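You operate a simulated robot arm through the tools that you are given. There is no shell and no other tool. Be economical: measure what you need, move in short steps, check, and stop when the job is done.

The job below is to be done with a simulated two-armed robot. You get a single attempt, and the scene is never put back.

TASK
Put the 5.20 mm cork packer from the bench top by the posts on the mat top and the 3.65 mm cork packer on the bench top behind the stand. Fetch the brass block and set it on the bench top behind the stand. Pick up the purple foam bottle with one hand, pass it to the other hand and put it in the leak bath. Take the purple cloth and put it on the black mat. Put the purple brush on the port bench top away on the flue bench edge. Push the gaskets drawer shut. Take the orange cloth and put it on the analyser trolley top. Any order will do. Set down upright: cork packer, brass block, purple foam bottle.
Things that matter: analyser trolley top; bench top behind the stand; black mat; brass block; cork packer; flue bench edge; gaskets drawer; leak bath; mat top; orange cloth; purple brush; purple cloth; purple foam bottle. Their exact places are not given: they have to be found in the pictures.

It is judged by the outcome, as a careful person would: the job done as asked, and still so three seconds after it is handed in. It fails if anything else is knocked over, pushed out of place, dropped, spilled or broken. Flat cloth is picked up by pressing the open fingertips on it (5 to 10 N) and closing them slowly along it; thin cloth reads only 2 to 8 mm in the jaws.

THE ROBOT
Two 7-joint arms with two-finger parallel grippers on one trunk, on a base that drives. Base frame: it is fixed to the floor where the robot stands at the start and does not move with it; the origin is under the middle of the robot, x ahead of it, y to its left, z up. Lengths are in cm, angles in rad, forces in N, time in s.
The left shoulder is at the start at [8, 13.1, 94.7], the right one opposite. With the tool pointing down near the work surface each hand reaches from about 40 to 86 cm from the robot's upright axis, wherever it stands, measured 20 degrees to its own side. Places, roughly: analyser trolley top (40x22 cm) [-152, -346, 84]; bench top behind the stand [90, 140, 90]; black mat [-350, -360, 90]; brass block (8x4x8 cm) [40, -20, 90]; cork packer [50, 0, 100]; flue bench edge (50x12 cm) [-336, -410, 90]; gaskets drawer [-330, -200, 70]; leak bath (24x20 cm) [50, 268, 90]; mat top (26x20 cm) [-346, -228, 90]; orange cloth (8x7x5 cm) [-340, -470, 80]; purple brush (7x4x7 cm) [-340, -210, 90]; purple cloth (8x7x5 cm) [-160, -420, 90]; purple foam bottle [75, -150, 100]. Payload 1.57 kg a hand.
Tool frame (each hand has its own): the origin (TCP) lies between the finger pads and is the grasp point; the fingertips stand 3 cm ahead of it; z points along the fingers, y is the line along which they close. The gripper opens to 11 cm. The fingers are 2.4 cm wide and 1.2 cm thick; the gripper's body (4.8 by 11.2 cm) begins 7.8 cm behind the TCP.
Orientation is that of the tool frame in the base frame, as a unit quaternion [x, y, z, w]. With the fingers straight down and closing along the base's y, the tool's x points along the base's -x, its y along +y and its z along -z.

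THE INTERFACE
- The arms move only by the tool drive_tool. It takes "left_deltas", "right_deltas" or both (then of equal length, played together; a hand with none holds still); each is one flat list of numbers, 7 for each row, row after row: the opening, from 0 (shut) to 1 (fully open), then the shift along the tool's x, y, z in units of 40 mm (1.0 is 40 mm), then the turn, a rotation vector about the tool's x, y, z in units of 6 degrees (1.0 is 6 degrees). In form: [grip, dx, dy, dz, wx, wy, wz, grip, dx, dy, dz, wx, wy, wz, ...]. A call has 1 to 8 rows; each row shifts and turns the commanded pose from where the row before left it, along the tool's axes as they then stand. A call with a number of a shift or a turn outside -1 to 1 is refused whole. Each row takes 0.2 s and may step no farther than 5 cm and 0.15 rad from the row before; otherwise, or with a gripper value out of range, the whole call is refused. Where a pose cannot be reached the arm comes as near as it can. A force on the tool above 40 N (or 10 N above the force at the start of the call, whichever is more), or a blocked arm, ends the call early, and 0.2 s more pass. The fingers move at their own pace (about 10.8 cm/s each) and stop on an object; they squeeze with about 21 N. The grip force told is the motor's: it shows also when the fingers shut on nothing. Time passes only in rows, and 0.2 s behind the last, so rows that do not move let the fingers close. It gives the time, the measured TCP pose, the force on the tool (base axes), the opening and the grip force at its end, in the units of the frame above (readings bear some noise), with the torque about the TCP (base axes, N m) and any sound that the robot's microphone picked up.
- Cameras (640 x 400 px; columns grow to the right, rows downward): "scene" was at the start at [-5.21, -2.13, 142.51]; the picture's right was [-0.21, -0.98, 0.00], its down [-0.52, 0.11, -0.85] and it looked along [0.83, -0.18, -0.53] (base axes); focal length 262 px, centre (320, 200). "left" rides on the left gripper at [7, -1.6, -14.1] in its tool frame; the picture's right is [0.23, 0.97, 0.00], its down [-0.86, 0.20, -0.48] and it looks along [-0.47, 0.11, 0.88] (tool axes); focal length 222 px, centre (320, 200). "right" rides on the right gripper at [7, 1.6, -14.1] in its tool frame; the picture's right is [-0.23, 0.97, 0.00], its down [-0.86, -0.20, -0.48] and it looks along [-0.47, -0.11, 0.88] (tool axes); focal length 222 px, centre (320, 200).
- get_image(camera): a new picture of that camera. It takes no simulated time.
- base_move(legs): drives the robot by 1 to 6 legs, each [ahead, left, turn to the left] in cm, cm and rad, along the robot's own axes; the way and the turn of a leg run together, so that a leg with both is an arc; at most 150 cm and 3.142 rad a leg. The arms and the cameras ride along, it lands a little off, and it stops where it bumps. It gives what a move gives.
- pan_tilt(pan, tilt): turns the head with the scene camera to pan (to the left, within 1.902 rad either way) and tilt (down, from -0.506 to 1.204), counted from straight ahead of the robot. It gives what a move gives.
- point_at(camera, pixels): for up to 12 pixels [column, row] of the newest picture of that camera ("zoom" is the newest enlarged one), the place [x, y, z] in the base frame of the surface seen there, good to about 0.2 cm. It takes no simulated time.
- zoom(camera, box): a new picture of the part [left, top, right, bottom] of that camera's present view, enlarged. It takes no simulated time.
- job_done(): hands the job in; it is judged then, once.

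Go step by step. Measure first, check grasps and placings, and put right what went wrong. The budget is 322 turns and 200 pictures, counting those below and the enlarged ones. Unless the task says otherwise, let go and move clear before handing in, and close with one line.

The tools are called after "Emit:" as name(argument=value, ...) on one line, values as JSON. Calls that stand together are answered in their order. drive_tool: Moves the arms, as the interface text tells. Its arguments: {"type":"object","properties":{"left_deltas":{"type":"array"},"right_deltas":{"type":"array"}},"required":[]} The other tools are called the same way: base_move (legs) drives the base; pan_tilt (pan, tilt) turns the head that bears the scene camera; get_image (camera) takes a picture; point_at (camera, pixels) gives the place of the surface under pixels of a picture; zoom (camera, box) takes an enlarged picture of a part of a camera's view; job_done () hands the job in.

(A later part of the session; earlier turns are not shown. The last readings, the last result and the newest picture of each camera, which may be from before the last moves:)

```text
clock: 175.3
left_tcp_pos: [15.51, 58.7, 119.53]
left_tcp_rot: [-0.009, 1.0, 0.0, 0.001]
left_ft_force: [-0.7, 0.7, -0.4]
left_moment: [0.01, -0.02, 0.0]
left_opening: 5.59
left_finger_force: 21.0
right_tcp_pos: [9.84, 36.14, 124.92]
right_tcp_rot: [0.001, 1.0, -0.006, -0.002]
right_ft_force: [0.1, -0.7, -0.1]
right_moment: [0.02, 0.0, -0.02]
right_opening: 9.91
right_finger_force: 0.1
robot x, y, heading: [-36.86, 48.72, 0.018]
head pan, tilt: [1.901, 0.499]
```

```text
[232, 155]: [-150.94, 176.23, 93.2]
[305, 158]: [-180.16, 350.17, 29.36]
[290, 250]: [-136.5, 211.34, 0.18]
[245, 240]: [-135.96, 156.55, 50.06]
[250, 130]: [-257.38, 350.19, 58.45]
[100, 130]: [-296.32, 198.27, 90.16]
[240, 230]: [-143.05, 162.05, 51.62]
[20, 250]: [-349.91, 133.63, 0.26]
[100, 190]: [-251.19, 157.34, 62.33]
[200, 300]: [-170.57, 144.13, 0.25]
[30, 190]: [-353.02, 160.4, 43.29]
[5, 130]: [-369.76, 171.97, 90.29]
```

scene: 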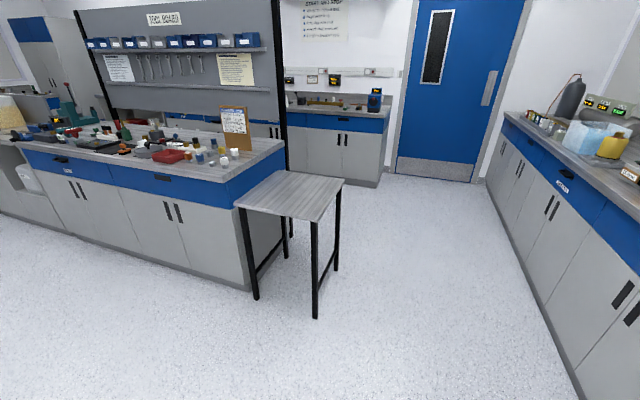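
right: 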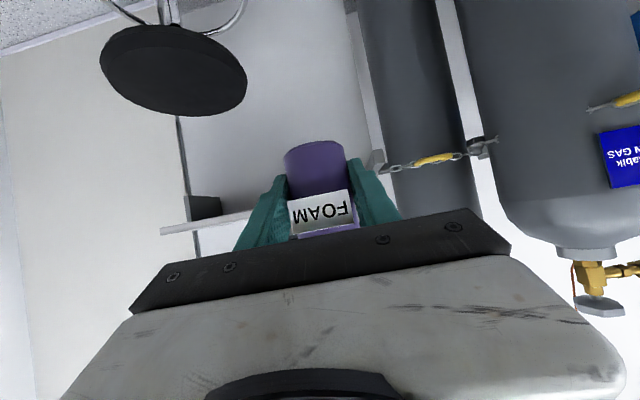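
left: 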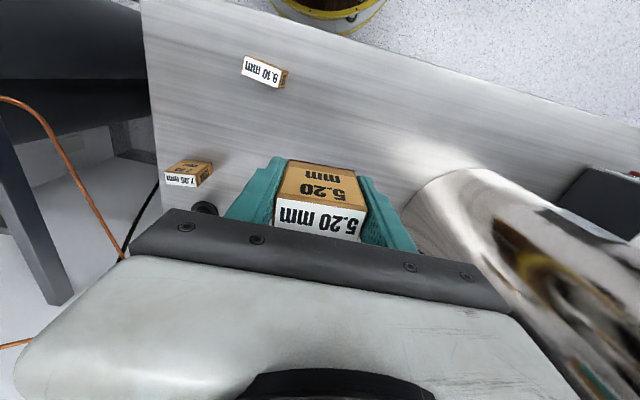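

Open corridor west at y≈0–150. Turn to face west here and look.

Emit:
base_move(legs=[[0, 0, 3.12]])

Emit:
pan_tilt(pan=0.0, tilt=0.3)

Emit:
get_image(camera="scene")

Emit:
pan_tilt(pan=0.8, tilt=0.3)

Emit:
get_image(camera="scene")

```text
clock: 182.9
left_tcp_pos: [-89.88, 44.43, 119.61]
left_tcp_rot: [0.999, -0.043, -0.001, 0.0]
left_ft_force: [0.2, -0.5, -1.0]
left_moment: [0.01, -0.02, -0.02]
left_opening: 5.52
left_finger_force: 21.2
right_tcp_pos: [-82.09, 66.24, 124.96]
right_tcp_rot: [0.999, -0.053, 0.002, -0.006]
right_ft_force: [-0.4, 0.4, -0.6]
right_moment: [-0.02, -0.04, -0.02]
right_opening: 9.89
right_finger_force: 0.1
robot x, y, heading: [-36.78, 48.93, 3.058]
head pan, tilt: [1.901, 0.499]
```

```text
clock: 184.7
left_tcp_pos: [-89.97, 44.4, 119.63]
left_tcp_rot: [0.999, -0.043, -0.001, 0.0]
left_ft_force: [0.7, 0.0, -0.3]
left_moment: [0.0, 0.01, 0.01]
left_opening: 5.56
left_finger_force: 20.8
right_tcp_pos: [-82.03, 66.32, 124.95]
right_tcp_rot: [0.999, -0.053, 0.002, -0.006]
right_ft_force: [0.0, -0.4, -0.3]
right_moment: [-0.01, 0.04, 0.02]
right_opening: 9.9
right_finger_force: 0.1
robot x, y, heading: [-36.77, 48.85, 3.059]
head pan, tilt: [0.0, 0.3]
```

```text
117 pictures are left
```

scene: 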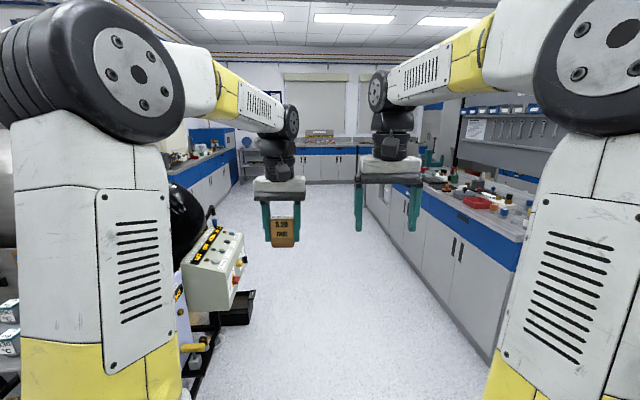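

```text
clock: 185.9
left_tcp_pos: [-89.93, 44.35, 119.6]
left_tcp_rot: [0.999, -0.043, -0.001, 0.0]
left_ft_force: [-0.4, 0.1, -1.2]
left_moment: [0.0, 0.01, 0.02]
left_opening: 5.57
left_finger_force: 21.0
right_tcp_pos: [-82.14, 66.22, 124.95]
right_tcp_rot: [0.999, -0.053, 0.002, -0.006]
right_ft_force: [0.4, 0.0, -0.7]
right_moment: [0.0, -0.01, -0.01]
right_opening: 9.92
right_finger_force: 0.1
robot x, y, heading: [-36.93, 48.65, 3.059]
head pan, tilt: [0.799, 0.3]
```

```text
116 pictures are left
```

scene: 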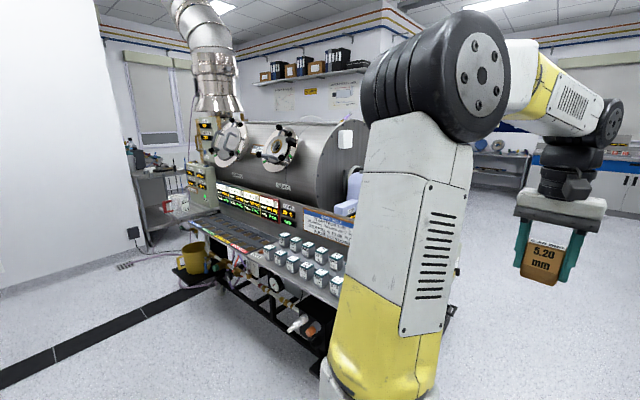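

Emit:
pan_tilt(pan=0.35, tilt=0.25)

Emit:
get_image(camera="scene")

Emit:
zoom(camera="scene", box=[270, 120, 470, 300])

```text
clock: 186.8
left_tcp_pos: [-89.95, 44.38, 119.69]
left_tcp_rot: [0.999, -0.043, -0.001, 0.0]
left_ft_force: [-0.9, 0.1, -0.8]
left_moment: [0.02, -0.02, 0.0]
left_opening: 5.55
left_finger_force: 20.8
right_tcp_pos: [-82.03, 66.37, 125.0]
right_tcp_rot: [0.999, -0.053, 0.002, -0.006]
right_ft_force: [0.2, 0.2, 0.0]
right_moment: [0.02, 0.0, -0.02]
right_opening: 9.88
right_finger_force: 0.0
robot x, y, heading: [-36.87, 48.81, 3.054]
head pan, tilt: [0.351, 0.25]
```

```text
115 pictures are left
```

scene: 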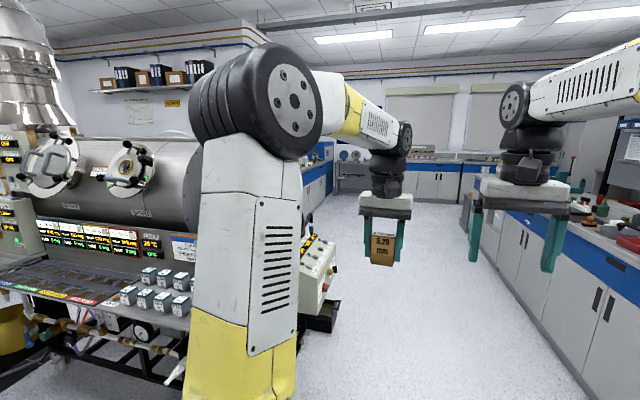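

```text
2.22 times, centred on (370, 210) of scene
```

zoom: 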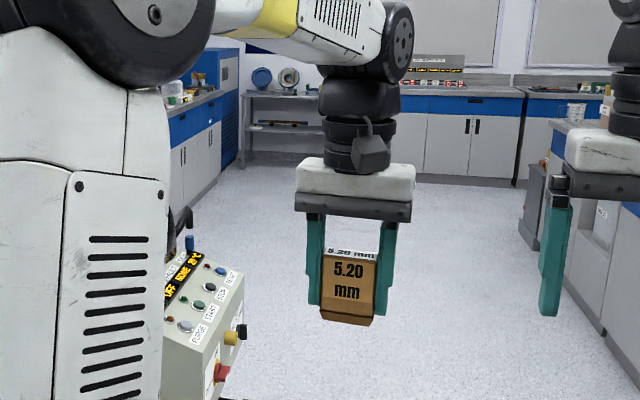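

Emit:
point_at(camera="scene", pixels=[[310, 210], [330, 195], [330, 325], [325, 250], [315, 165], [340, 190], [435, 190], [460, 205], [480, 260], [150, 220], [210, 50], [300, 300]])

```text
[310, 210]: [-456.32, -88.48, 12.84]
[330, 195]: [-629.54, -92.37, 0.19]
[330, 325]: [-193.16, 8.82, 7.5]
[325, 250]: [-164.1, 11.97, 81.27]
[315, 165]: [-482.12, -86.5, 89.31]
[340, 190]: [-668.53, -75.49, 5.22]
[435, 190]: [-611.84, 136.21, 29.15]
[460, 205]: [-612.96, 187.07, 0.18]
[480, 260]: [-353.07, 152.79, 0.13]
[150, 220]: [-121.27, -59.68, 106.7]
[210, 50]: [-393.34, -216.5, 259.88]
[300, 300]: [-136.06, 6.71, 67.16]
```

The rig blocks west; the target area is reached via the south-west passage. Turn to face south and drive down the aisle.

Emit:
base_move(legs=[[0, 0, 1.656], [130, 0, 0], [40, 0, 0]])

Emit:
pan_tilt(pan=-0.5, tilt=0.45)

Emit:
get_image(camera="scene")

```text
clock: 199.5
left_tcp_pos: [-23.07, -176.0, 119.64]
left_tcp_rot: [0.693, 0.721, -0.001, 0.0]
left_ft_force: [0.0, -0.1, -1.0]
left_moment: [0.01, -0.01, -0.01]
left_opening: 5.55
left_finger_force: 21.3
right_tcp_pos: [-45.75, -170.85, 124.93]
right_tcp_rot: [0.701, 0.713, -0.003, -0.005]
right_ft_force: [0.8, 0.0, -0.1]
right_moment: [0.01, 0.02, -0.01]
right_opening: 9.89
right_finger_force: 0.1
robot x, y, heading: [-34.04, -123.87, -1.531]
head pan, tilt: [0.351, 0.25]
```

```text
clock: 200.7
left_tcp_pos: [-23.0, -175.97, 119.64]
left_tcp_rot: [0.693, 0.721, -0.001, 0.001]
left_ft_force: [-0.8, 0.4, -0.1]
left_moment: [0.01, 0.02, 0.04]
left_opening: 5.54
left_finger_force: 21.2
right_tcp_pos: [-45.66, -170.85, 124.9]
right_tcp_rot: [0.701, 0.713, -0.003, -0.005]
right_ft_force: [0.7, 0.3, -0.5]
right_moment: [0.04, 0.0, -0.03]
right_opening: 9.87
right_finger_force: 0.0
robot x, y, heading: [-34.08, -123.47, -1.529]
head pan, tilt: [-0.499, 0.45]
```

```text
113 pictures are left
```

scene: 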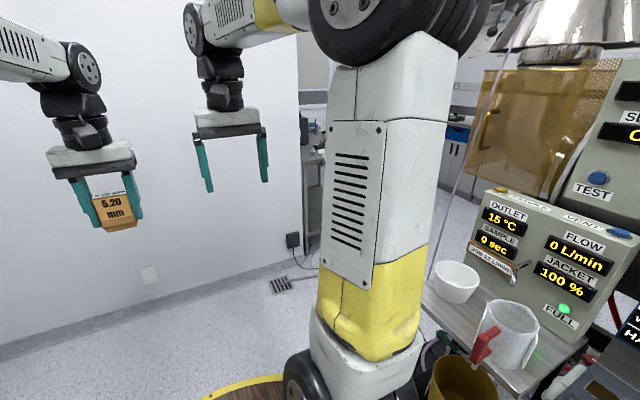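

Emit:
point_at(camera="scene", pixels=[[200, 250], [298, 240], [430, 290], [425, 310], [440, 385], [315, 160], [500, 230], [280, 285], [310, 220], [455, 120], [520, 380], [150, 370]])

Emit:
pan_tilt(pan=-1.3, tilt=0.5)

Emit:
get_image(camera="scene")

```text
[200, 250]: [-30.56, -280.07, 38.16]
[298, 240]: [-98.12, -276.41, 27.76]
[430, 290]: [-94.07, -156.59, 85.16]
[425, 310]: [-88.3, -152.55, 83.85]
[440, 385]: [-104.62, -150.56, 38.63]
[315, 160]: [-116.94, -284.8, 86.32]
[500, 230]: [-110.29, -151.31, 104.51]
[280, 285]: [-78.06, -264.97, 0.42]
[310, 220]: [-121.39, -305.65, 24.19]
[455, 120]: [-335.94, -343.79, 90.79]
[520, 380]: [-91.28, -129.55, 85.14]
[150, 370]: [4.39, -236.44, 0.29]
```

```text
clock: 201.8
left_tcp_pos: [-23.09, -176.04, 119.6]
left_tcp_rot: [0.693, 0.721, 0.0, 0.001]
left_ft_force: [0.2, 0.6, -0.9]
left_moment: [0.03, 0.01, -0.02]
left_opening: 5.54
left_finger_force: 20.8
right_tcp_pos: [-45.69, -170.92, 124.82]
right_tcp_rot: [0.701, 0.713, -0.003, -0.006]
right_ft_force: [0.6, 0.4, 1.0]
right_moment: [-0.02, 0.0, -0.01]
right_opening: 9.9
right_finger_force: 0.0
robot x, y, heading: [-34.31, -123.61, -1.533]
head pan, tilt: [-1.3, 0.499]
```

```text
112 pictures are left
```

scene: 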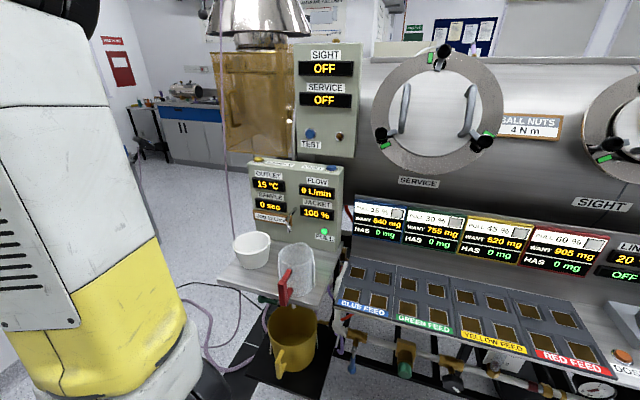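

Emit:
point_at(camera="scene", pixels=[[221, 130], [222, 180], [225, 260], [212, 310], [195, 295], [240, 330], [205, 345], [240, 365], [160, 140], [200, 150], [140, 130], [180, 90]])

Emit:
zoom(camera="scene", box=[90, 40, 290, 200])

Emit:
zoom(camera="scene", box=[150, 220, 350, 400])

```text
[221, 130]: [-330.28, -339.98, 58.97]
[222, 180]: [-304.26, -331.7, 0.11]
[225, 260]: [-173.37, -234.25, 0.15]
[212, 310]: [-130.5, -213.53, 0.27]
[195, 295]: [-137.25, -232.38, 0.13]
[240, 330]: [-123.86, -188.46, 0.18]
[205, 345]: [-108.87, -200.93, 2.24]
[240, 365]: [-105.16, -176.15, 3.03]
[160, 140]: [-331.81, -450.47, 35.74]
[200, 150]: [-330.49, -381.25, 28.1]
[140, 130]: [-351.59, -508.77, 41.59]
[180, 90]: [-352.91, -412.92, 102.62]
```

```text
2.50 times, centred on (190, 120) of scene
```

zoom: 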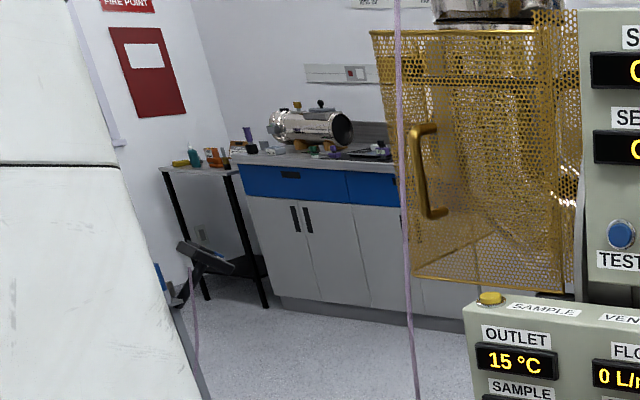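

```text
2.22 times, centred on (250, 310) of scene
```

zoom: 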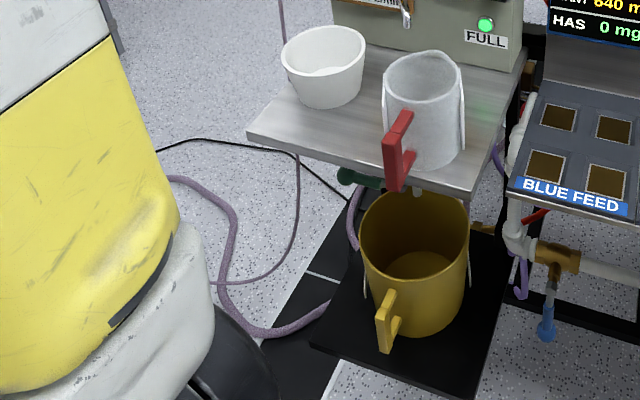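

Emit:
point_at(camera="zoom", pixels=[[284, 20], [283, 12], [297, 165], [298, 200], [296, 225], [280, 262], [245, 282], [215, 284], [240, 320], [205, 185], [180, 143], [320, 180]])

Emit:
zoom(camera="scene", box=[200, 60, 260, 120])

```text
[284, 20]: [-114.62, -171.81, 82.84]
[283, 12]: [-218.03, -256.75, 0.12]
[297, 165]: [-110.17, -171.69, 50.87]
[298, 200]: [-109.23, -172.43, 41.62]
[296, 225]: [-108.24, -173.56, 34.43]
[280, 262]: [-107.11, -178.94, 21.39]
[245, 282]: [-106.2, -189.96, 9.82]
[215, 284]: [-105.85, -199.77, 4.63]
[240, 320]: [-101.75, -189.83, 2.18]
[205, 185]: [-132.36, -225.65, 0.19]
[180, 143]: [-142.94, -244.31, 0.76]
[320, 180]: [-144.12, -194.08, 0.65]
```

```text
6.67 times, centred on (230, 90) of scene
```

zoom: 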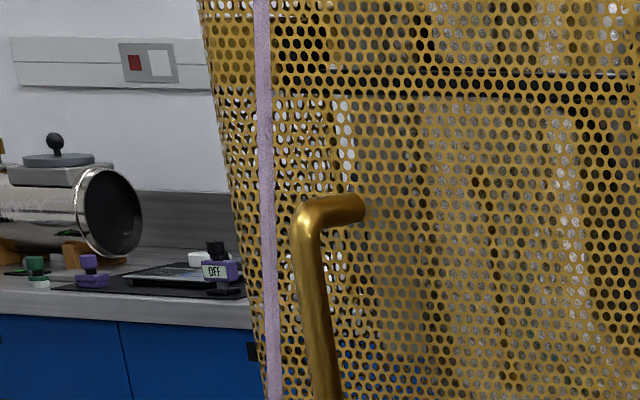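

Hoses (purple tube, black cable) cross the south passage floor, so I'd rather use the north corridor. Drive back north, turn west, and go along y≈75.

Emit:
base_move(legs=[[-140, 0, 0], [-58, 0, 0], [0, 0, -1.61]])

Emit:
pan_tilt(pan=0.3, tilt=0.4)

Emit:
get_image(camera="scene")

```text
clock: 215.8
left_tcp_pos: [-96.26, 69.9, 119.6]
left_tcp_rot: [1.0, -0.018, -0.001, 0.0]
left_ft_force: [-1.0, -0.3, -1.1]
left_moment: [-0.01, 0.01, 0.0]
left_opening: 5.54
left_finger_force: 21.3
right_tcp_pos: [-89.59, 92.14, 125.0]
right_tcp_rot: [1.0, -0.03, 0.002, -0.006]
right_ft_force: [0.4, 0.0, 0.2]
right_moment: [-0.01, -0.01, -0.01]
right_opening: 9.9
right_finger_force: 0.0
robot x, y, heading: [-43.34, 77.02, 3.099]
head pan, tilt: [-1.3, 0.499]
```

```text
clock: 217.5
left_tcp_pos: [-96.45, 69.88, 119.56]
left_tcp_rot: [1.0, -0.018, -0.001, 0.0]
left_ft_force: [-0.1, 0.1, -0.2]
left_moment: [-0.01, -0.02, -0.01]
left_opening: 5.57
left_finger_force: 21.0
right_tcp_pos: [-89.55, 92.18, 124.99]
right_tcp_rot: [1.0, -0.03, 0.002, -0.007]
right_ft_force: [-0.3, -0.6, 0.4]
right_moment: [0.02, -0.03, -0.04]
right_opening: 9.94
right_finger_force: 0.0
robot x, y, heading: [-43.63, 76.8, 3.105]
head pan, tilt: [0.3, 0.4]
```

```text
108 pictures are left
```

scene: 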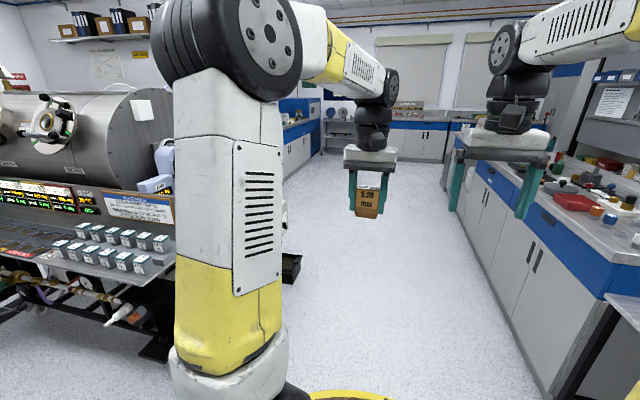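

Emit:
base_move(legs=[[110, 0, 0.037], [90, 0, 0]])

Emit:
pan_tilt(pan=1.0, tilt=0.4)

Emit:
get_image(camera="scene")

```text
clock: 227.3
left_tcp_pos: [-292.33, 72.31, 119.57]
left_tcp_rot: [1.0, -0.008, -0.001, 0.0]
left_ft_force: [0.4, -0.1, -0.3]
left_moment: [0.0, -0.03, -0.01]
left_opening: 5.57
left_finger_force: 21.0
right_tcp_pos: [-286.11, 94.71, 124.95]
right_tcp_rot: [1.0, -0.02, 0.003, -0.006]
right_ft_force: [-0.4, 0.4, 0.1]
right_moment: [-0.02, 0.0, -0.01]
right_opening: 9.89
right_finger_force: 0.0
robot x, y, heading: [-240.0, 80.24, 3.125]
head pan, tilt: [0.3, 0.4]
```

```text
clock: 228.3
left_tcp_pos: [-292.5, 72.27, 119.69]
left_tcp_rot: [1.0, -0.009, -0.001, 0.0]
left_ft_force: [1.3, 0.5, -1.3]
left_moment: [0.02, 0.03, 0.02]
left_opening: 5.56
left_finger_force: 20.7
right_tcp_pos: [-286.07, 94.67, 124.9]
right_tcp_rot: [1.0, -0.02, 0.001, -0.006]
right_ft_force: [-0.8, -0.3, -0.7]
right_moment: [0.03, -0.01, 0.02]
right_opening: 9.9
right_finger_force: 0.1
robot x, y, heading: [-239.68, 80.28, 3.125]
head pan, tilt: [1.0, 0.4]
```

```text
107 pictures are left
```

scene: 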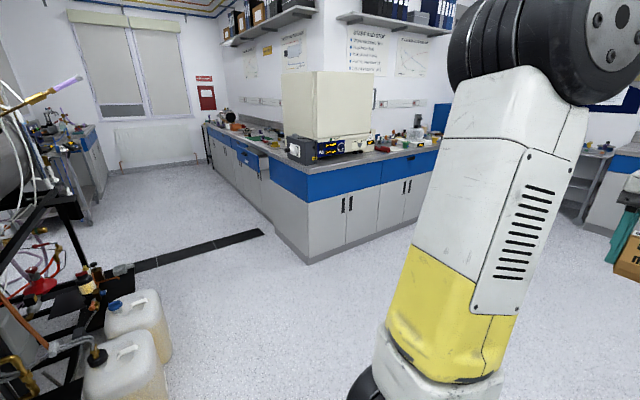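

Emit:
point_at(camera="scene", pixels=[[310, 262], [272, 235], [170, 355], [160, 310], [200, 250], [260, 165], [245, 150], [105, 190], [70, 200], [90, 180], [130, 150], [300, 165]])

Emit:
zoom(camera="scene", box=[180, 90, 380, 200])

```text
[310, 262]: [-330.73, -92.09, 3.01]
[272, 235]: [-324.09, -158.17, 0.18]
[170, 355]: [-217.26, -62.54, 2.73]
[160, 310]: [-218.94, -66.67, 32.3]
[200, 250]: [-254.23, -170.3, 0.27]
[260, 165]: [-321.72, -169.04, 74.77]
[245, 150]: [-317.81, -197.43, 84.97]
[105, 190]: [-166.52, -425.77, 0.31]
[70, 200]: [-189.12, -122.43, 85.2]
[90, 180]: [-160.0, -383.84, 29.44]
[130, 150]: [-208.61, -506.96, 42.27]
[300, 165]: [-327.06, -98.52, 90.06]
```

```text
3.20 times, centred on (280, 145) of scene
```

zoom: 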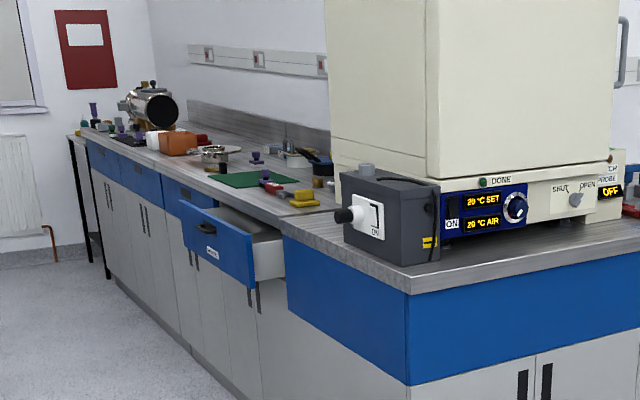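

Facing west I can slide south along x≈-262, clear of jerrycans (x≥-217) and the bench (x≤-322).

Emit:
base_move(legs=[[21, 0, 0.016], [0, 130, 0], [0, 110, 0]])

Emit:
pan_tilt(pan=0.3, tilt=0.45)

Emit:
get_image(camera="scene")

```text
clock: 241.6
left_tcp_pos: [-321.03, -170.32, 119.59]
left_tcp_rot: [1.0, -0.02, 0.0, 0.0]
left_ft_force: [-0.1, -0.2, -0.7]
left_moment: [0.03, 0.0, 0.02]
left_opening: 5.55
left_finger_force: 20.9
right_tcp_pos: [-314.28, -147.94, 124.95]
right_tcp_rot: [0.999, -0.032, 0.001, -0.005]
right_ft_force: [-0.1, 0.1, -0.6]
right_moment: [-0.02, 0.01, 0.0]
right_opening: 9.91
right_finger_force: 0.1
robot x, y, heading: [-268.32, -163.36, 3.104]
head pan, tilt: [1.0, 0.4]
```

```text
clock: 242.6
left_tcp_pos: [-321.04, -170.36, 119.56]
left_tcp_rot: [1.0, -0.021, -0.001, 0.0]
left_ft_force: [0.5, -0.3, -0.6]
left_moment: [-0.01, 0.0, -0.01]
left_opening: 5.54
left_finger_force: 21.0
right_tcp_pos: [-314.22, -148.03, 124.96]
right_tcp_rot: [0.999, -0.032, 0.002, -0.007]
right_ft_force: [-0.5, -0.9, -1.1]
right_moment: [-0.01, 0.01, -0.01]
right_opening: 9.93
right_finger_force: 0.0
robot x, y, heading: [-268.27, -163.41, 3.099]
head pan, tilt: [0.3, 0.45]
```

```text
105 pictures are left
```

scene: 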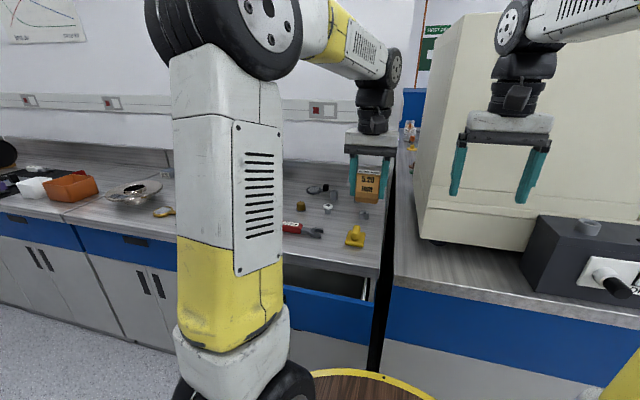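

Emit:
base_move(legs=[[0, 55, 0.04]])

Emit:
pan_tilt(pan=0.0, tilt=0.6)

Emit:
get_image(camera="scene")

```text
clock: 245.8
left_tcp_pos: [-322.06, -226.85, 119.6]
left_tcp_rot: [1.0, -0.003, 0.0, 0.0]
left_ft_force: [0.0, -0.5, -0.3]
left_moment: [0.0, 0.01, 0.01]
left_opening: 5.55
left_finger_force: 21.5
right_tcp_pos: [-316.05, -204.32, 124.92]
right_tcp_rot: [1.0, -0.015, 0.002, -0.007]
right_ft_force: [1.6, 0.4, -0.4]
right_moment: [0.01, 0.01, -0.01]
right_opening: 9.9
right_finger_force: 0.1
robot x, y, heading: [-269.99, -218.28, 3.139]
head pan, tilt: [0.3, 0.45]
```

```text
clock: 246.6
left_tcp_pos: [-322.07, -226.86, 119.63]
left_tcp_rot: [1.0, -0.003, -0.001, 0.0]
left_ft_force: [0.5, 0.6, -1.2]
left_moment: [0.03, 0.02, -0.01]
left_opening: 5.54
left_finger_force: 21.1
right_tcp_pos: [-316.13, -204.4, 124.82]
right_tcp_rot: [1.0, -0.014, 0.002, -0.006]
right_ft_force: [0.5, 0.3, -0.3]
right_moment: [0.01, 0.01, 0.06]
right_opening: 9.91
right_finger_force: 0.1
robot x, y, heading: [-269.51, -218.17, 3.134]
head pan, tilt: [0.0, 0.6]
```

```text
104 pictures are left
```

scene: 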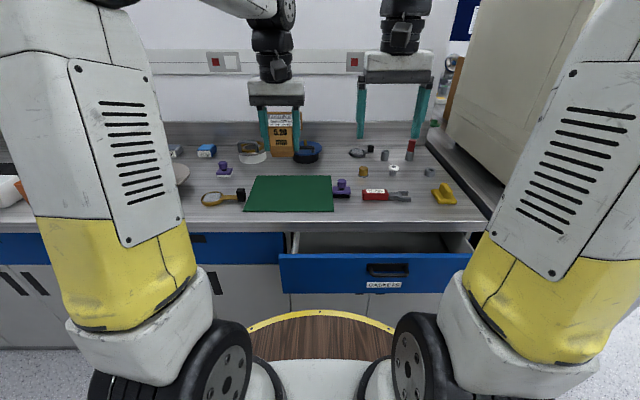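

Emit:
zoom(camera="scene", box=[180, 120, 480, 240])

Emit:
point_at(camera="zoom", pixels=[[150, 125], [325, 120], [328, 190], [140, 190], [345, 140], [345, 130], [330, 155], [95, 105], [95, 90], [360, 148], [240, 150], [340, 155]])

Emit:
point_at(camera="scene", pixels=[[282, 255], [477, 260], [380, 265], [375, 235], [300, 240]])

```text
2.13 times, centred on (330, 180) of scene
```

zoom: 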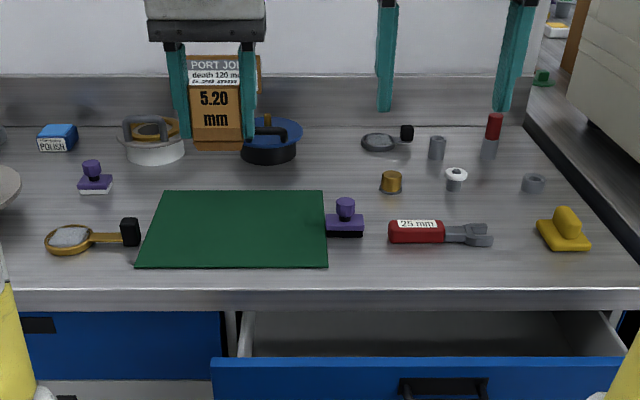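

```text
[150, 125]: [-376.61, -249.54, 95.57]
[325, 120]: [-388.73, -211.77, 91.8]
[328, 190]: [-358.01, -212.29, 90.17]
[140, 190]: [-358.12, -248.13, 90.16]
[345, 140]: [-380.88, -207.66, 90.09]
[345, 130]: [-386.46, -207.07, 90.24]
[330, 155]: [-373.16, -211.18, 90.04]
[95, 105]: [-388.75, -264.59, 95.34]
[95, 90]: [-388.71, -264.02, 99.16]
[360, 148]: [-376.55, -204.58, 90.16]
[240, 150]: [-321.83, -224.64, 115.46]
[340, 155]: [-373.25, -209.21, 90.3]
```

```text
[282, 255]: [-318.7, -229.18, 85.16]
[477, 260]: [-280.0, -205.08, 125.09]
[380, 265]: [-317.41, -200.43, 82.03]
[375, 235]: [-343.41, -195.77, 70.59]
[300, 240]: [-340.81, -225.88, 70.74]
```

Emit:
zoom(camera="scene", box=[190, 150, 380, 225])

Emit:
point_at(camera="zoom", pixels=[[215, 95], [475, 95], [478, 195], [190, 195], [505, 118], [505, 145], [110, 60], [112, 82], [112, 95], [470, 145], [340, 150], [158, 130]])

```text
3.37 times, centred on (285, 188) of scene
```

zoom: 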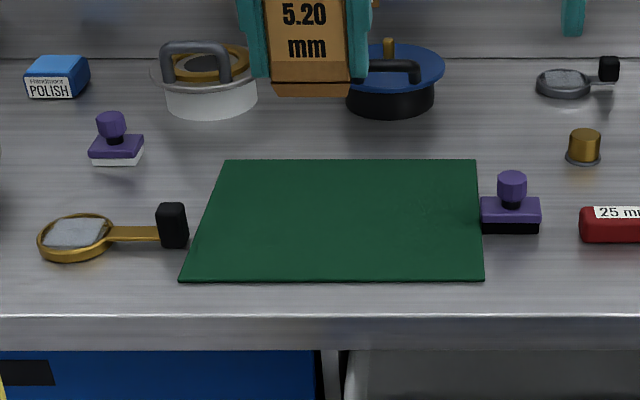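

```text
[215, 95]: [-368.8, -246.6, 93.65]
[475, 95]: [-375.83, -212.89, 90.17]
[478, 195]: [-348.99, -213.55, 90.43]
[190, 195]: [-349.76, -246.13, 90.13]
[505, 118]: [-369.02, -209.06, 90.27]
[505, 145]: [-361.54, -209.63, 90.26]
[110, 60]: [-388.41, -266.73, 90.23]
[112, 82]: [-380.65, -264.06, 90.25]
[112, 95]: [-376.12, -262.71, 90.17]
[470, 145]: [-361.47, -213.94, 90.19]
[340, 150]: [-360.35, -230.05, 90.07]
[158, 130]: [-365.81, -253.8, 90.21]
```

Emit:
point_at(camera="zoom", pixels=[[228, 163], [474, 163], [480, 276], [192, 276], [511, 176], [511, 205], [484, 210], [538, 210], [511, 228], [111, 118], [116, 148], [172, 212]])

```text
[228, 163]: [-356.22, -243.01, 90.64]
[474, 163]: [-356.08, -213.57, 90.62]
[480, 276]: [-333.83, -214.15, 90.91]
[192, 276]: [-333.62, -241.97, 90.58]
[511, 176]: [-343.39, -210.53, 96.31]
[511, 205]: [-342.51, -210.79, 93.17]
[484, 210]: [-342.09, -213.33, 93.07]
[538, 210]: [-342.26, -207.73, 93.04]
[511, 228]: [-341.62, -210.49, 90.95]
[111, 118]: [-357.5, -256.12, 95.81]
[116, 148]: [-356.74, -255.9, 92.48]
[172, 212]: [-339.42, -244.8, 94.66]
```

Green mat: x −356…−334, y −242…−214; brush (black base) at (−343,−210.5), open gaskets drawer front at x≈−318. Place the packer on the mat: base forward 6, then extend and lower.

Emit:
base_move(legs=[[7, 0, 0]])

Emit:
drive_tool(left_deltas=[0.2, -0.8, 0, 0, 0, 0, 0, 0.2, -0.8, 0, 0.2, 0, 0, 0, 0.2, -0.8, 0, 0.5, 0, 0, 0, 0.2, -0.8, 0, 0.8, 0, 0, 0, 0.2, -0.8, 0, 0.8, 0, 0, 0, 0.2, -0.3, 0, 0.8, 0, 0, 0, 0.2, 0, 0, 0, 0, 0, 0])

Emit:
get_image(camera="left")

```text
clock: 247.6
left_tcp_pos: [-329.17, -226.79, 119.63]
left_tcp_rot: [1.0, -0.002, -0.001, 0.0]
left_ft_force: [0.9, -0.1, -0.3]
left_moment: [-0.03, 0.01, 0.01]
left_opening: 5.56
left_finger_force: 21.2
right_tcp_pos: [-323.24, -204.27, 124.98]
right_tcp_rot: [1.0, -0.014, 0.002, -0.007]
right_ft_force: [-0.4, -0.6, -0.2]
right_moment: [0.02, 0.03, 0.03]
right_opening: 9.92
right_finger_force: 0.0
robot x, y, heading: [-276.69, -218.45, 3.135]
head pan, tilt: [0.0, 0.6]
```

```text
clock: 249.2
left_tcp_pos: [-346.56, -226.61, 107.32]
left_tcp_rot: [1.0, -0.002, 0.0, 0.0]
left_ft_force: [-0.5, 0.7, -1.0]
left_moment: [-0.01, -0.03, 0.0]
left_opening: 5.54
left_finger_force: 20.2
right_tcp_pos: [-323.17, -204.32, 124.91]
right_tcp_rot: [1.0, -0.013, 0.002, -0.007]
right_ft_force: [-0.4, 0.6, 0.0]
right_moment: [0.01, 0.0, 0.0]
right_opening: 9.88
right_finger_force: 0.1
robot x, y, heading: [-276.71, -218.2, 3.133]
head pan, tilt: [0.0, 0.6]
```

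```text
101 pictures are left
```

left: 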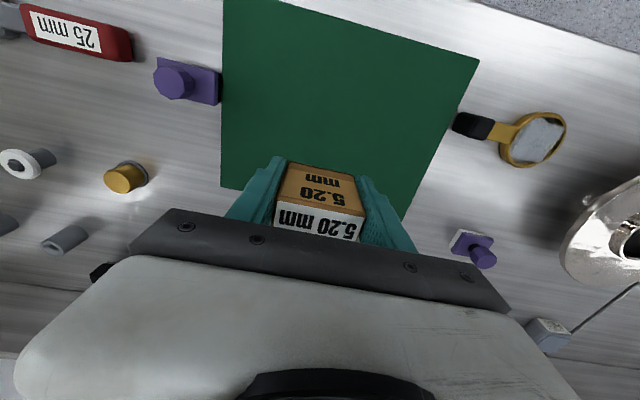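

Emit:
drive_tool(left_deltas=[0.2, 0.1, 0, 0.9, 0, 0, 0, 0.2, 0.1, 0, 0.9, 0, 0, 0, 0.2, 0.1, 0, 0.8, 0, 0, 0, 0.2, 0, 0, 0.3, 0, 0, 0, 0.2, 0, 0, 0, 0, 0, 0])

Emit:
get_image(camera="left")

```text
clock: 250.4
left_tcp_pos: [-345.26, -226.65, 95.66]
left_tcp_rot: [1.0, -0.003, 0.0, 0.0]
left_ft_force: [0.5, -0.8, -0.5]
left_moment: [-0.01, -0.01, 0.02]
left_opening: 5.58
left_finger_force: 21.5
right_tcp_pos: [-323.09, -204.41, 124.99]
right_tcp_rot: [1.0, -0.012, 0.002, -0.006]
right_ft_force: [0.0, 0.9, 0.1]
right_moment: [0.0, -0.01, -0.02]
right_opening: 9.9
right_finger_force: 0.1
robot x, y, heading: [-276.39, -217.87, 3.138]
head pan, tilt: [0.0, 0.6]
```

```text
100 pictures are left
```

left: 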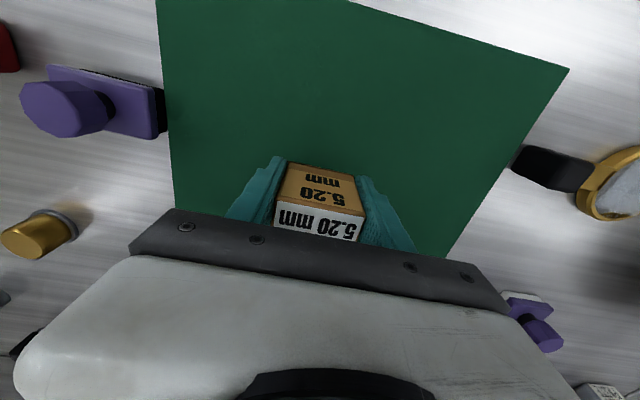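

Emit:
drive_tool(left_deltas=[0.2, 0, 0, 0.08, 0, 0, 0, 0.2, 0, 0, 0.06, 0, 0, 0, 0.2, 0, 0, 0.05, 0, 0, 0, 0.2, 0, 0, 0, 0, 0, 0])

```text
clock: 251.4
left_tcp_pos: [-345.41, -226.72, 95.0]
left_tcp_rot: [1.0, -0.003, -0.002, 0.0]
left_ft_force: [0.8, 0.5, 7.1]
left_moment: [-0.01, -0.05, -0.02]
left_opening: 5.57
left_finger_force: 20.7
right_tcp_pos: [-323.09, -204.39, 124.94]
right_tcp_rot: [1.0, -0.013, 0.003, -0.006]
right_ft_force: [0.1, 0.3, -0.3]
right_moment: [-0.01, -0.02, 0.01]
right_opening: 9.89
right_finger_force: 0.0
robot x, y, heading: [-276.79, -217.99, 3.135]
head pan, tilt: [0.0, 0.6]
```

Contact. Release and lift off.

Emit:
drive_tool(left_deltas=[0.6, 0, 0, 0, 0, 0, 0, 0.7, 0, 0, 0, 0, 0, 0, 0.7, 0, 0, -0.3, 0, 0, 0, 0.7, 0, 0, -0.8, 0, 0, 0, 0.7, 0, 0, -1, 0, 0, 0, 0.7, 0.5, 0, -1, 0, 0, 0, 0.7, 0.9, 0, -1, 0, 0, 0, 0.7, 1, 0, -0.8, 0, 0, 0])

Emit:
get_image(camera="left")

Emit:
get_image(camera="right")

```text
refused: row 7 steps farther than a row can; nothing moved
```

```text
99 pictures are left
```

left: 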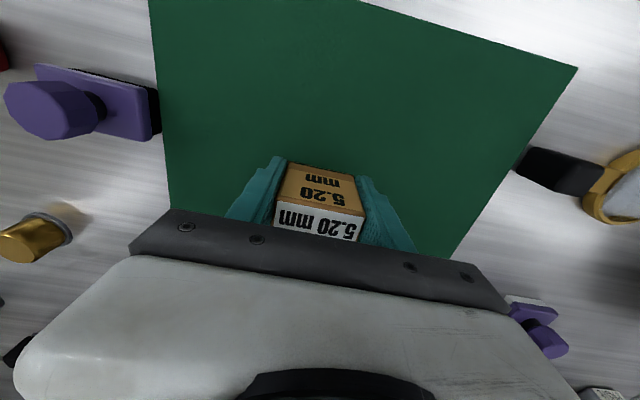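

```text
98 pictures are left
```

right: 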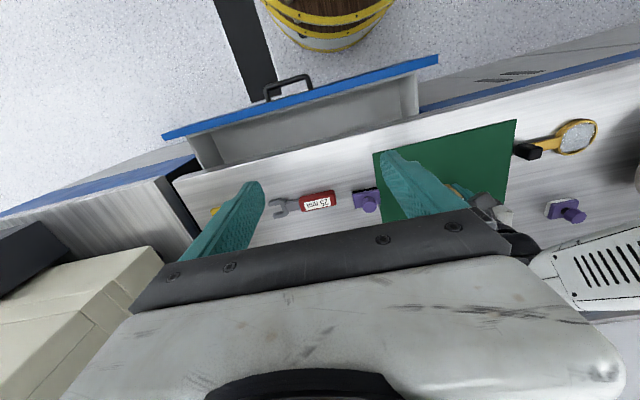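

Emit:
drive_tool(left_deltas=[0.6, 0, 0, 0, 0, 0, 0, 0.7, 0, 0, 0, 0, 0, 0, 0.7, 0, 0, -0.3, 0, 0, 0, 0.7, 0, 0, -0.8, 0, 0, 0, 0.7, 0, 0, -1, 0, 0, 0, 0.7, 0.4, 0, -1, 0, 0, 0, 0.7, 0.7, 0, -0.9, 0, 0, 0, 0.7, 0.8, 0, -0.8, 0, 0, 0])

Emit:
get_image(camera="left")

Emit:
point_at(camera="right", pixels=[[300, 98], [190, 130], [420, 62], [265, 95], [305, 80], [340, 130], [200, 165], [480, 95]])

```text
clock: 253.2
left_tcp_pos: [-337.51, -226.76, 114.07]
left_tcp_rot: [1.0, -0.003, -0.001, 0.0]
left_ft_force: [-1.9, 0.3, 0.4]
left_moment: [0.0, -0.04, 0.01]
left_opening: 7.71
left_finger_force: 0.0
right_tcp_pos: [-323.22, -204.24, 124.93]
right_tcp_rot: [1.0, -0.013, 0.002, -0.005]
right_ft_force: [-0.3, -0.1, -0.8]
right_moment: [0.03, -0.02, -0.01]
right_opening: 9.9
right_finger_force: 0.0
robot x, y, heading: [-276.64, -217.91, 3.14]
head pan, tilt: [0.0, 0.6]
```

```text
97 pictures are left
```

left: 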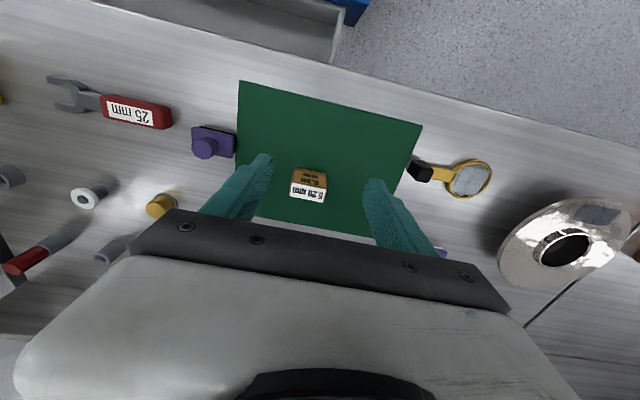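

```text
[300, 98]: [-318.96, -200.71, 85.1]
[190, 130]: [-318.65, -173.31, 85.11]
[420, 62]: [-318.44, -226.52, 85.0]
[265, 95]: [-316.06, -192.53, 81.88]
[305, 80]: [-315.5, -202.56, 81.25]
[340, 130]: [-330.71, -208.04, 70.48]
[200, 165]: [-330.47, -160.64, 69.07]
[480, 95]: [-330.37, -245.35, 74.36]
```

Packer stands on the mat. Now the drawer: back off 15 cm, close the right fingers, and lower them in front of the drawer panel at y≈−184.

Emit:
base_move(legs=[[-15, 0, 0]])

Emit:
drive_tool(right_deltas=[0, 0, -1, 0, 0, 0, 0, 0, 0, -1, 0, 0, 0, 0, 0, 0, -1, 0, 0, 0, 0, 0, 0, -1, 0, 0, 0, 0, 0, 0, -1, 0, 0, 0, 0, 0, 0, 0, 1, 0, 0, 0, 0, 0, 0, 1, 0, 0, 0, 0, 0, 0, 1, 0, 0, 0], left_deltas=[0.9, 0.5, 0, -0.5, 0, 0, 0, 0.9, 0.5, 0, -0.5, 0, 0, 0, 0.9, 0, 0, 0, 0, 0, 0, 0.9, 0, 0, 0, 0, 0, 0, 0.9, 0, 0, 0, 0, 0, 0, 0.9, 0, 0, 0, 0, 0, 0, 0.9, 0, 0, 0, 0, 0, 0, 0.9, 0, 0, 0, 0, 0, 0])

Emit:
get_image(camera="scene")

```text
clock: 254.6
left_tcp_pos: [-322.78, -226.65, 114.07]
left_tcp_rot: [1.0, -0.004, 0.0, 0.0]
left_ft_force: [0.3, 0.3, -0.4]
left_moment: [0.06, -0.01, -0.01]
left_opening: 7.69
left_finger_force: 0.1
right_tcp_pos: [-308.26, -204.43, 124.89]
right_tcp_rot: [1.0, -0.014, 0.002, -0.007]
right_ft_force: [-0.2, 0.2, 0.3]
right_moment: [0.0, -0.04, -0.02]
right_opening: 9.9
right_finger_force: 0.0
robot x, y, heading: [-261.67, -218.08, 3.134]
head pan, tilt: [0.0, 0.6]
```

```text
clock: 256.4
left_tcp_pos: [-318.63, -226.58, 118.24]
left_tcp_rot: [1.0, -0.004, 0.0, 0.001]
left_ft_force: [0.5, 0.7, 0.3]
left_moment: [0.03, 0.02, -0.02]
left_opening: 9.88
left_finger_force: 0.2
right_tcp_pos: [-307.42, -184.13, 112.84]
right_tcp_rot: [1.0, -0.014, 0.001, -0.006]
right_ft_force: [0.4, 0.1, -0.6]
right_moment: [-0.01, 0.01, -0.02]
right_opening: 0.0
right_finger_force: 20.7
robot x, y, heading: [-261.75, -218.52, 3.134]
head pan, tilt: [0.0, 0.6]
```

```text
96 pictures are left
```

scene: 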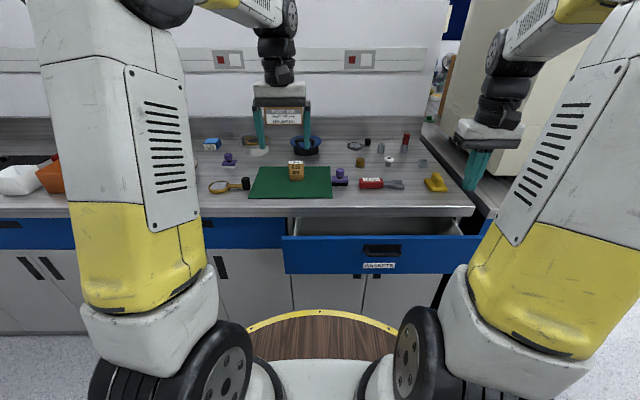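

Emit:
drive_tool(right_deltas=[0, 0, 0, 1, 0, 0, 0, 0, 0, 0, 1, 0, 0, 0, 0, 0, 0, 1, 0, 0, 0, 0, 0, 0, 1, 0, 0, 0, 0, 0, 0, 1, 0, 0, 0, 0, 0, 0, 1, 0, 0, 0, 0, 0, 0, 1, 0, 0, 0, 0, 0, 0, 0.35, 0, 0, 0])

Emit:
get_image(camera="right")

```text
clock: 258.2
left_tcp_pos: [-318.5, -226.72, 118.26]
left_tcp_rot: [1.0, -0.003, -0.001, 0.0]
left_ft_force: [0.9, 0.4, 0.5]
left_moment: [0.03, 0.0, 0.04]
left_opening: 9.91
left_finger_force: 0.1
right_tcp_pos: [-307.4, -183.86, 83.78]
right_tcp_rot: [1.0, -0.014, 0.001, -0.007]
right_ft_force: [0.2, 0.0, 0.3]
right_moment: [-0.03, 0.02, -0.02]
right_opening: 0.01
right_finger_force: 21.2
robot x, y, heading: [-261.84, -217.97, 3.135]
head pan, tilt: [0.0, 0.6]
```

```text
95 pictures are left
```

right: 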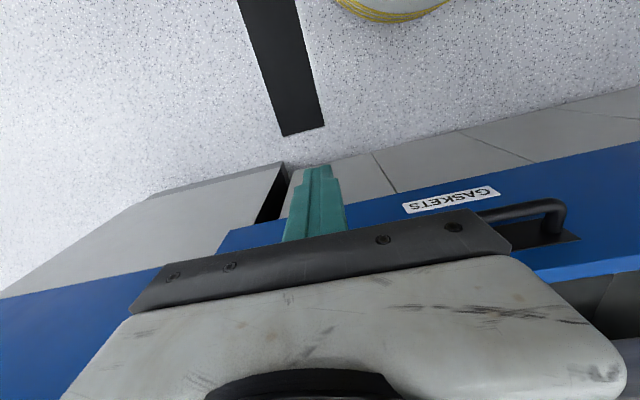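

Push the drawer in.

Emit:
drive_tool(right_deltas=[0, -0.8, 0, 0, 0, 0, 0, 0, -0.8, 0, 0, 0, 0, 0, 0, -0.6, 0, 0, 0, 0, 0, 0, -0.6, 0, 0, 0, 0, 0, 0, -0.6, 0, 0, 0, 0, 0, 0, -0.6, 0, 0, 0, 0, 0, 0, -0.5, 0, 0, 0, 0, 0])

Emit:
get_image(camera="scene")

```text
clock: 259.8
left_tcp_pos: [-318.58, -226.72, 118.11]
left_tcp_rot: [1.0, -0.004, -0.002, 0.0]
left_ft_force: [-0.4, 0.5, -0.1]
left_moment: [-0.03, -0.02, -0.04]
left_opening: 9.89
left_finger_force: 0.0
right_tcp_pos: [-325.54, -183.28, 83.86]
right_tcp_rot: [1.0, -0.015, 0.001, -0.006]
right_ft_force: [0.3, -0.2, 0.0]
right_moment: [0.0, 0.0, 0.01]
right_opening: 0.01
right_finger_force: 20.7
robot x, y, heading: [-261.56, -218.14, 3.134]
head pan, tilt: [0.0, 0.6]
```

```text
94 pictures are left
```

scene: 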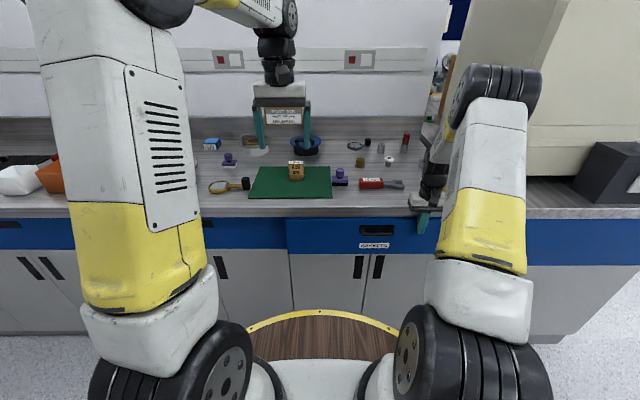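

Emit:
drive_tool(right_deltas=[0, -0.3, 0, 0, 0, 0, 0, 0, -0.3, 0, 0, 0, 0, 0, 0, -0.3, 0, 0, 0, 0, 0, 0, -0.2, 0, 0, 0, 0, 0])

Emit:
get_image(camera="scene")

Emit:
point_at(camera="scene", pixels=[[340, 240], [250, 240], [300, 225], [260, 225], [410, 240], [340, 215], [250, 215], [360, 270]])

```text
clock: 260.4
left_tcp_pos: [-318.46, -226.65, 118.26]
left_tcp_rot: [1.0, -0.004, -0.001, 0.0]
left_ft_force: [0.1, 0.5, -0.3]
left_moment: [0.02, 0.01, -0.02]
left_opening: 9.92
left_finger_force: 0.1
right_tcp_pos: [-326.79, -183.4, 83.49]
right_tcp_rot: [1.0, -0.015, 0.01, -0.004]
right_ft_force: [12.5, -2.1, 2.8]
right_moment: [0.08, 0.81, 0.19]
right_opening: 0.0
right_finger_force: 20.8
robot x, y, heading: [-261.66, -218.16, 3.131]
head pan, tilt: [0.0, 0.6]
stopped in row 2 (right hand): the force on the tool passed its limit at 56 N (the readings are from after the stop); the commanded pose is now the measured one
```

```text
93 pictures are left
```

scene: 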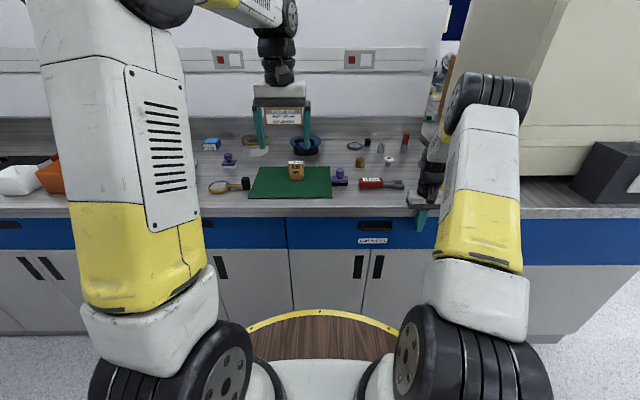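

```text
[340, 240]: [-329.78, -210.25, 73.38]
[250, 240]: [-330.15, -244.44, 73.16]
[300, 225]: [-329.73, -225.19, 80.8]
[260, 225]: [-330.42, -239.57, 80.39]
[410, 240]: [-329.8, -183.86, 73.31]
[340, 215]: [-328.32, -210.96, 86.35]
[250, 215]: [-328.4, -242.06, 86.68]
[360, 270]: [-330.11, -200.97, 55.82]
```

The finger hit the bench lip (x −328.4) just before full closure; drawer is 0.4 cm proud. Retract, tilt the fingers forward 24° and push lower.

Emit:
drive_tool(right_deltas=[0, 0.8, 0, 0, 0, 0, 0, 0, 0.5, 0, 0, 0, -1, 0, 0, 0, 0, 0, 0, -1, 0, 0, 0, 0, 0, 0, -1, 0, 0, 0.3, 0, 0.7, 0, -1, 0, 0, 0, 0, 0, 0, 0, 0])

Emit:
drive_tool(right_deltas=[0, -0.5, 0, 0.22, 0, 0, 0, 0, -0.3, 0, 0.13, 0, 0, 0, 0, -0.2, 0, 0.09, 0, 0, 0, 0, -0.15, 0, 0.06, 0, 0, 0, 0, -0.1, 0, 0.05, 0, 0, 0])

```text
clock: 261.8
left_tcp_pos: [-318.56, -226.7, 118.1]
left_tcp_rot: [1.0, -0.002, -0.001, 0.0]
left_ft_force: [-0.1, -0.2, 0.0]
left_moment: [0.01, 0.01, 0.0]
left_opening: 9.91
left_finger_force: 0.0
right_tcp_pos: [-321.36, -183.46, 80.6]
right_tcp_rot: [0.98, -0.013, -0.199, -0.008]
right_ft_force: [-0.8, -0.7, -0.2]
right_moment: [-0.01, 0.03, -0.01]
right_opening: 0.01
right_finger_force: 21.0
robot x, y, heading: [-261.91, -218.29, 3.135]
head pan, tilt: [0.0, 0.6]
```

```text
clock: 263.0
left_tcp_pos: [-318.58, -226.61, 118.18]
left_tcp_rot: [1.0, -0.004, -0.001, 0.0]
left_ft_force: [0.5, 0.5, 0.1]
left_moment: [0.02, 0.0, 0.04]
left_opening: 9.88
left_finger_force: 0.1
right_tcp_pos: [-326.85, -183.21, 80.53]
right_tcp_rot: [0.98, -0.013, -0.199, -0.007]
right_ft_force: [0.1, 0.0, 0.2]
right_moment: [0.0, -0.04, 0.01]
right_opening: 0.0
right_finger_force: 20.6
robot x, y, heading: [-261.68, -218.38, 3.135]
head pan, tilt: [0.0, 0.6]
```

Emit:
drive_tool(right_deltas=[0, -0.1, 0, 0.04, 0, 0, 0, 0, -0.1, 0, 0.04, 0, 0, 0, 0, -0.1, 0, 0.04, 0, 0, 0, 0, -0.1, 0, 0.04, 0, 0, 0, 0, -0.1, 0, 0.04, 0, 0, 0, 0, -0.1, 0, 0.04, 0, 0, 0])

Emit:
point_at(camera="scene", pixels=[[340, 240], [250, 240], [300, 225], [260, 225], [310, 240], [275, 240]])

```text
clock: 263.6
left_tcp_pos: [-318.5, -226.54, 118.2]
left_tcp_rot: [1.0, -0.003, 0.0, -0.001]
left_ft_force: [-0.4, 0.2, 0.3]
left_moment: [0.01, 0.02, 0.0]
left_opening: 9.9
left_finger_force: 0.1
right_tcp_pos: [-327.2, -183.09, 80.34]
right_tcp_rot: [0.981, -0.013, -0.195, -0.007]
right_ft_force: [9.8, -0.8, 2.6]
right_moment: [0.08, 1.03, 0.19]
right_opening: 0.01
right_finger_force: 21.4
robot x, y, heading: [-261.47, -218.3, 3.129]
head pan, tilt: [0.0, 0.6]
stopped in row 3 (right hand): the force on the tool passed its limit at 48 N (the readings are from after the stop); the commanded pose is now the measured one
```

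```text
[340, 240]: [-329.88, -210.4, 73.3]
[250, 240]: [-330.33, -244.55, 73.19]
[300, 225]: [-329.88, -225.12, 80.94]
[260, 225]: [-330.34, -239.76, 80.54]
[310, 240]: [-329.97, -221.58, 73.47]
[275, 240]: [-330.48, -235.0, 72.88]
```

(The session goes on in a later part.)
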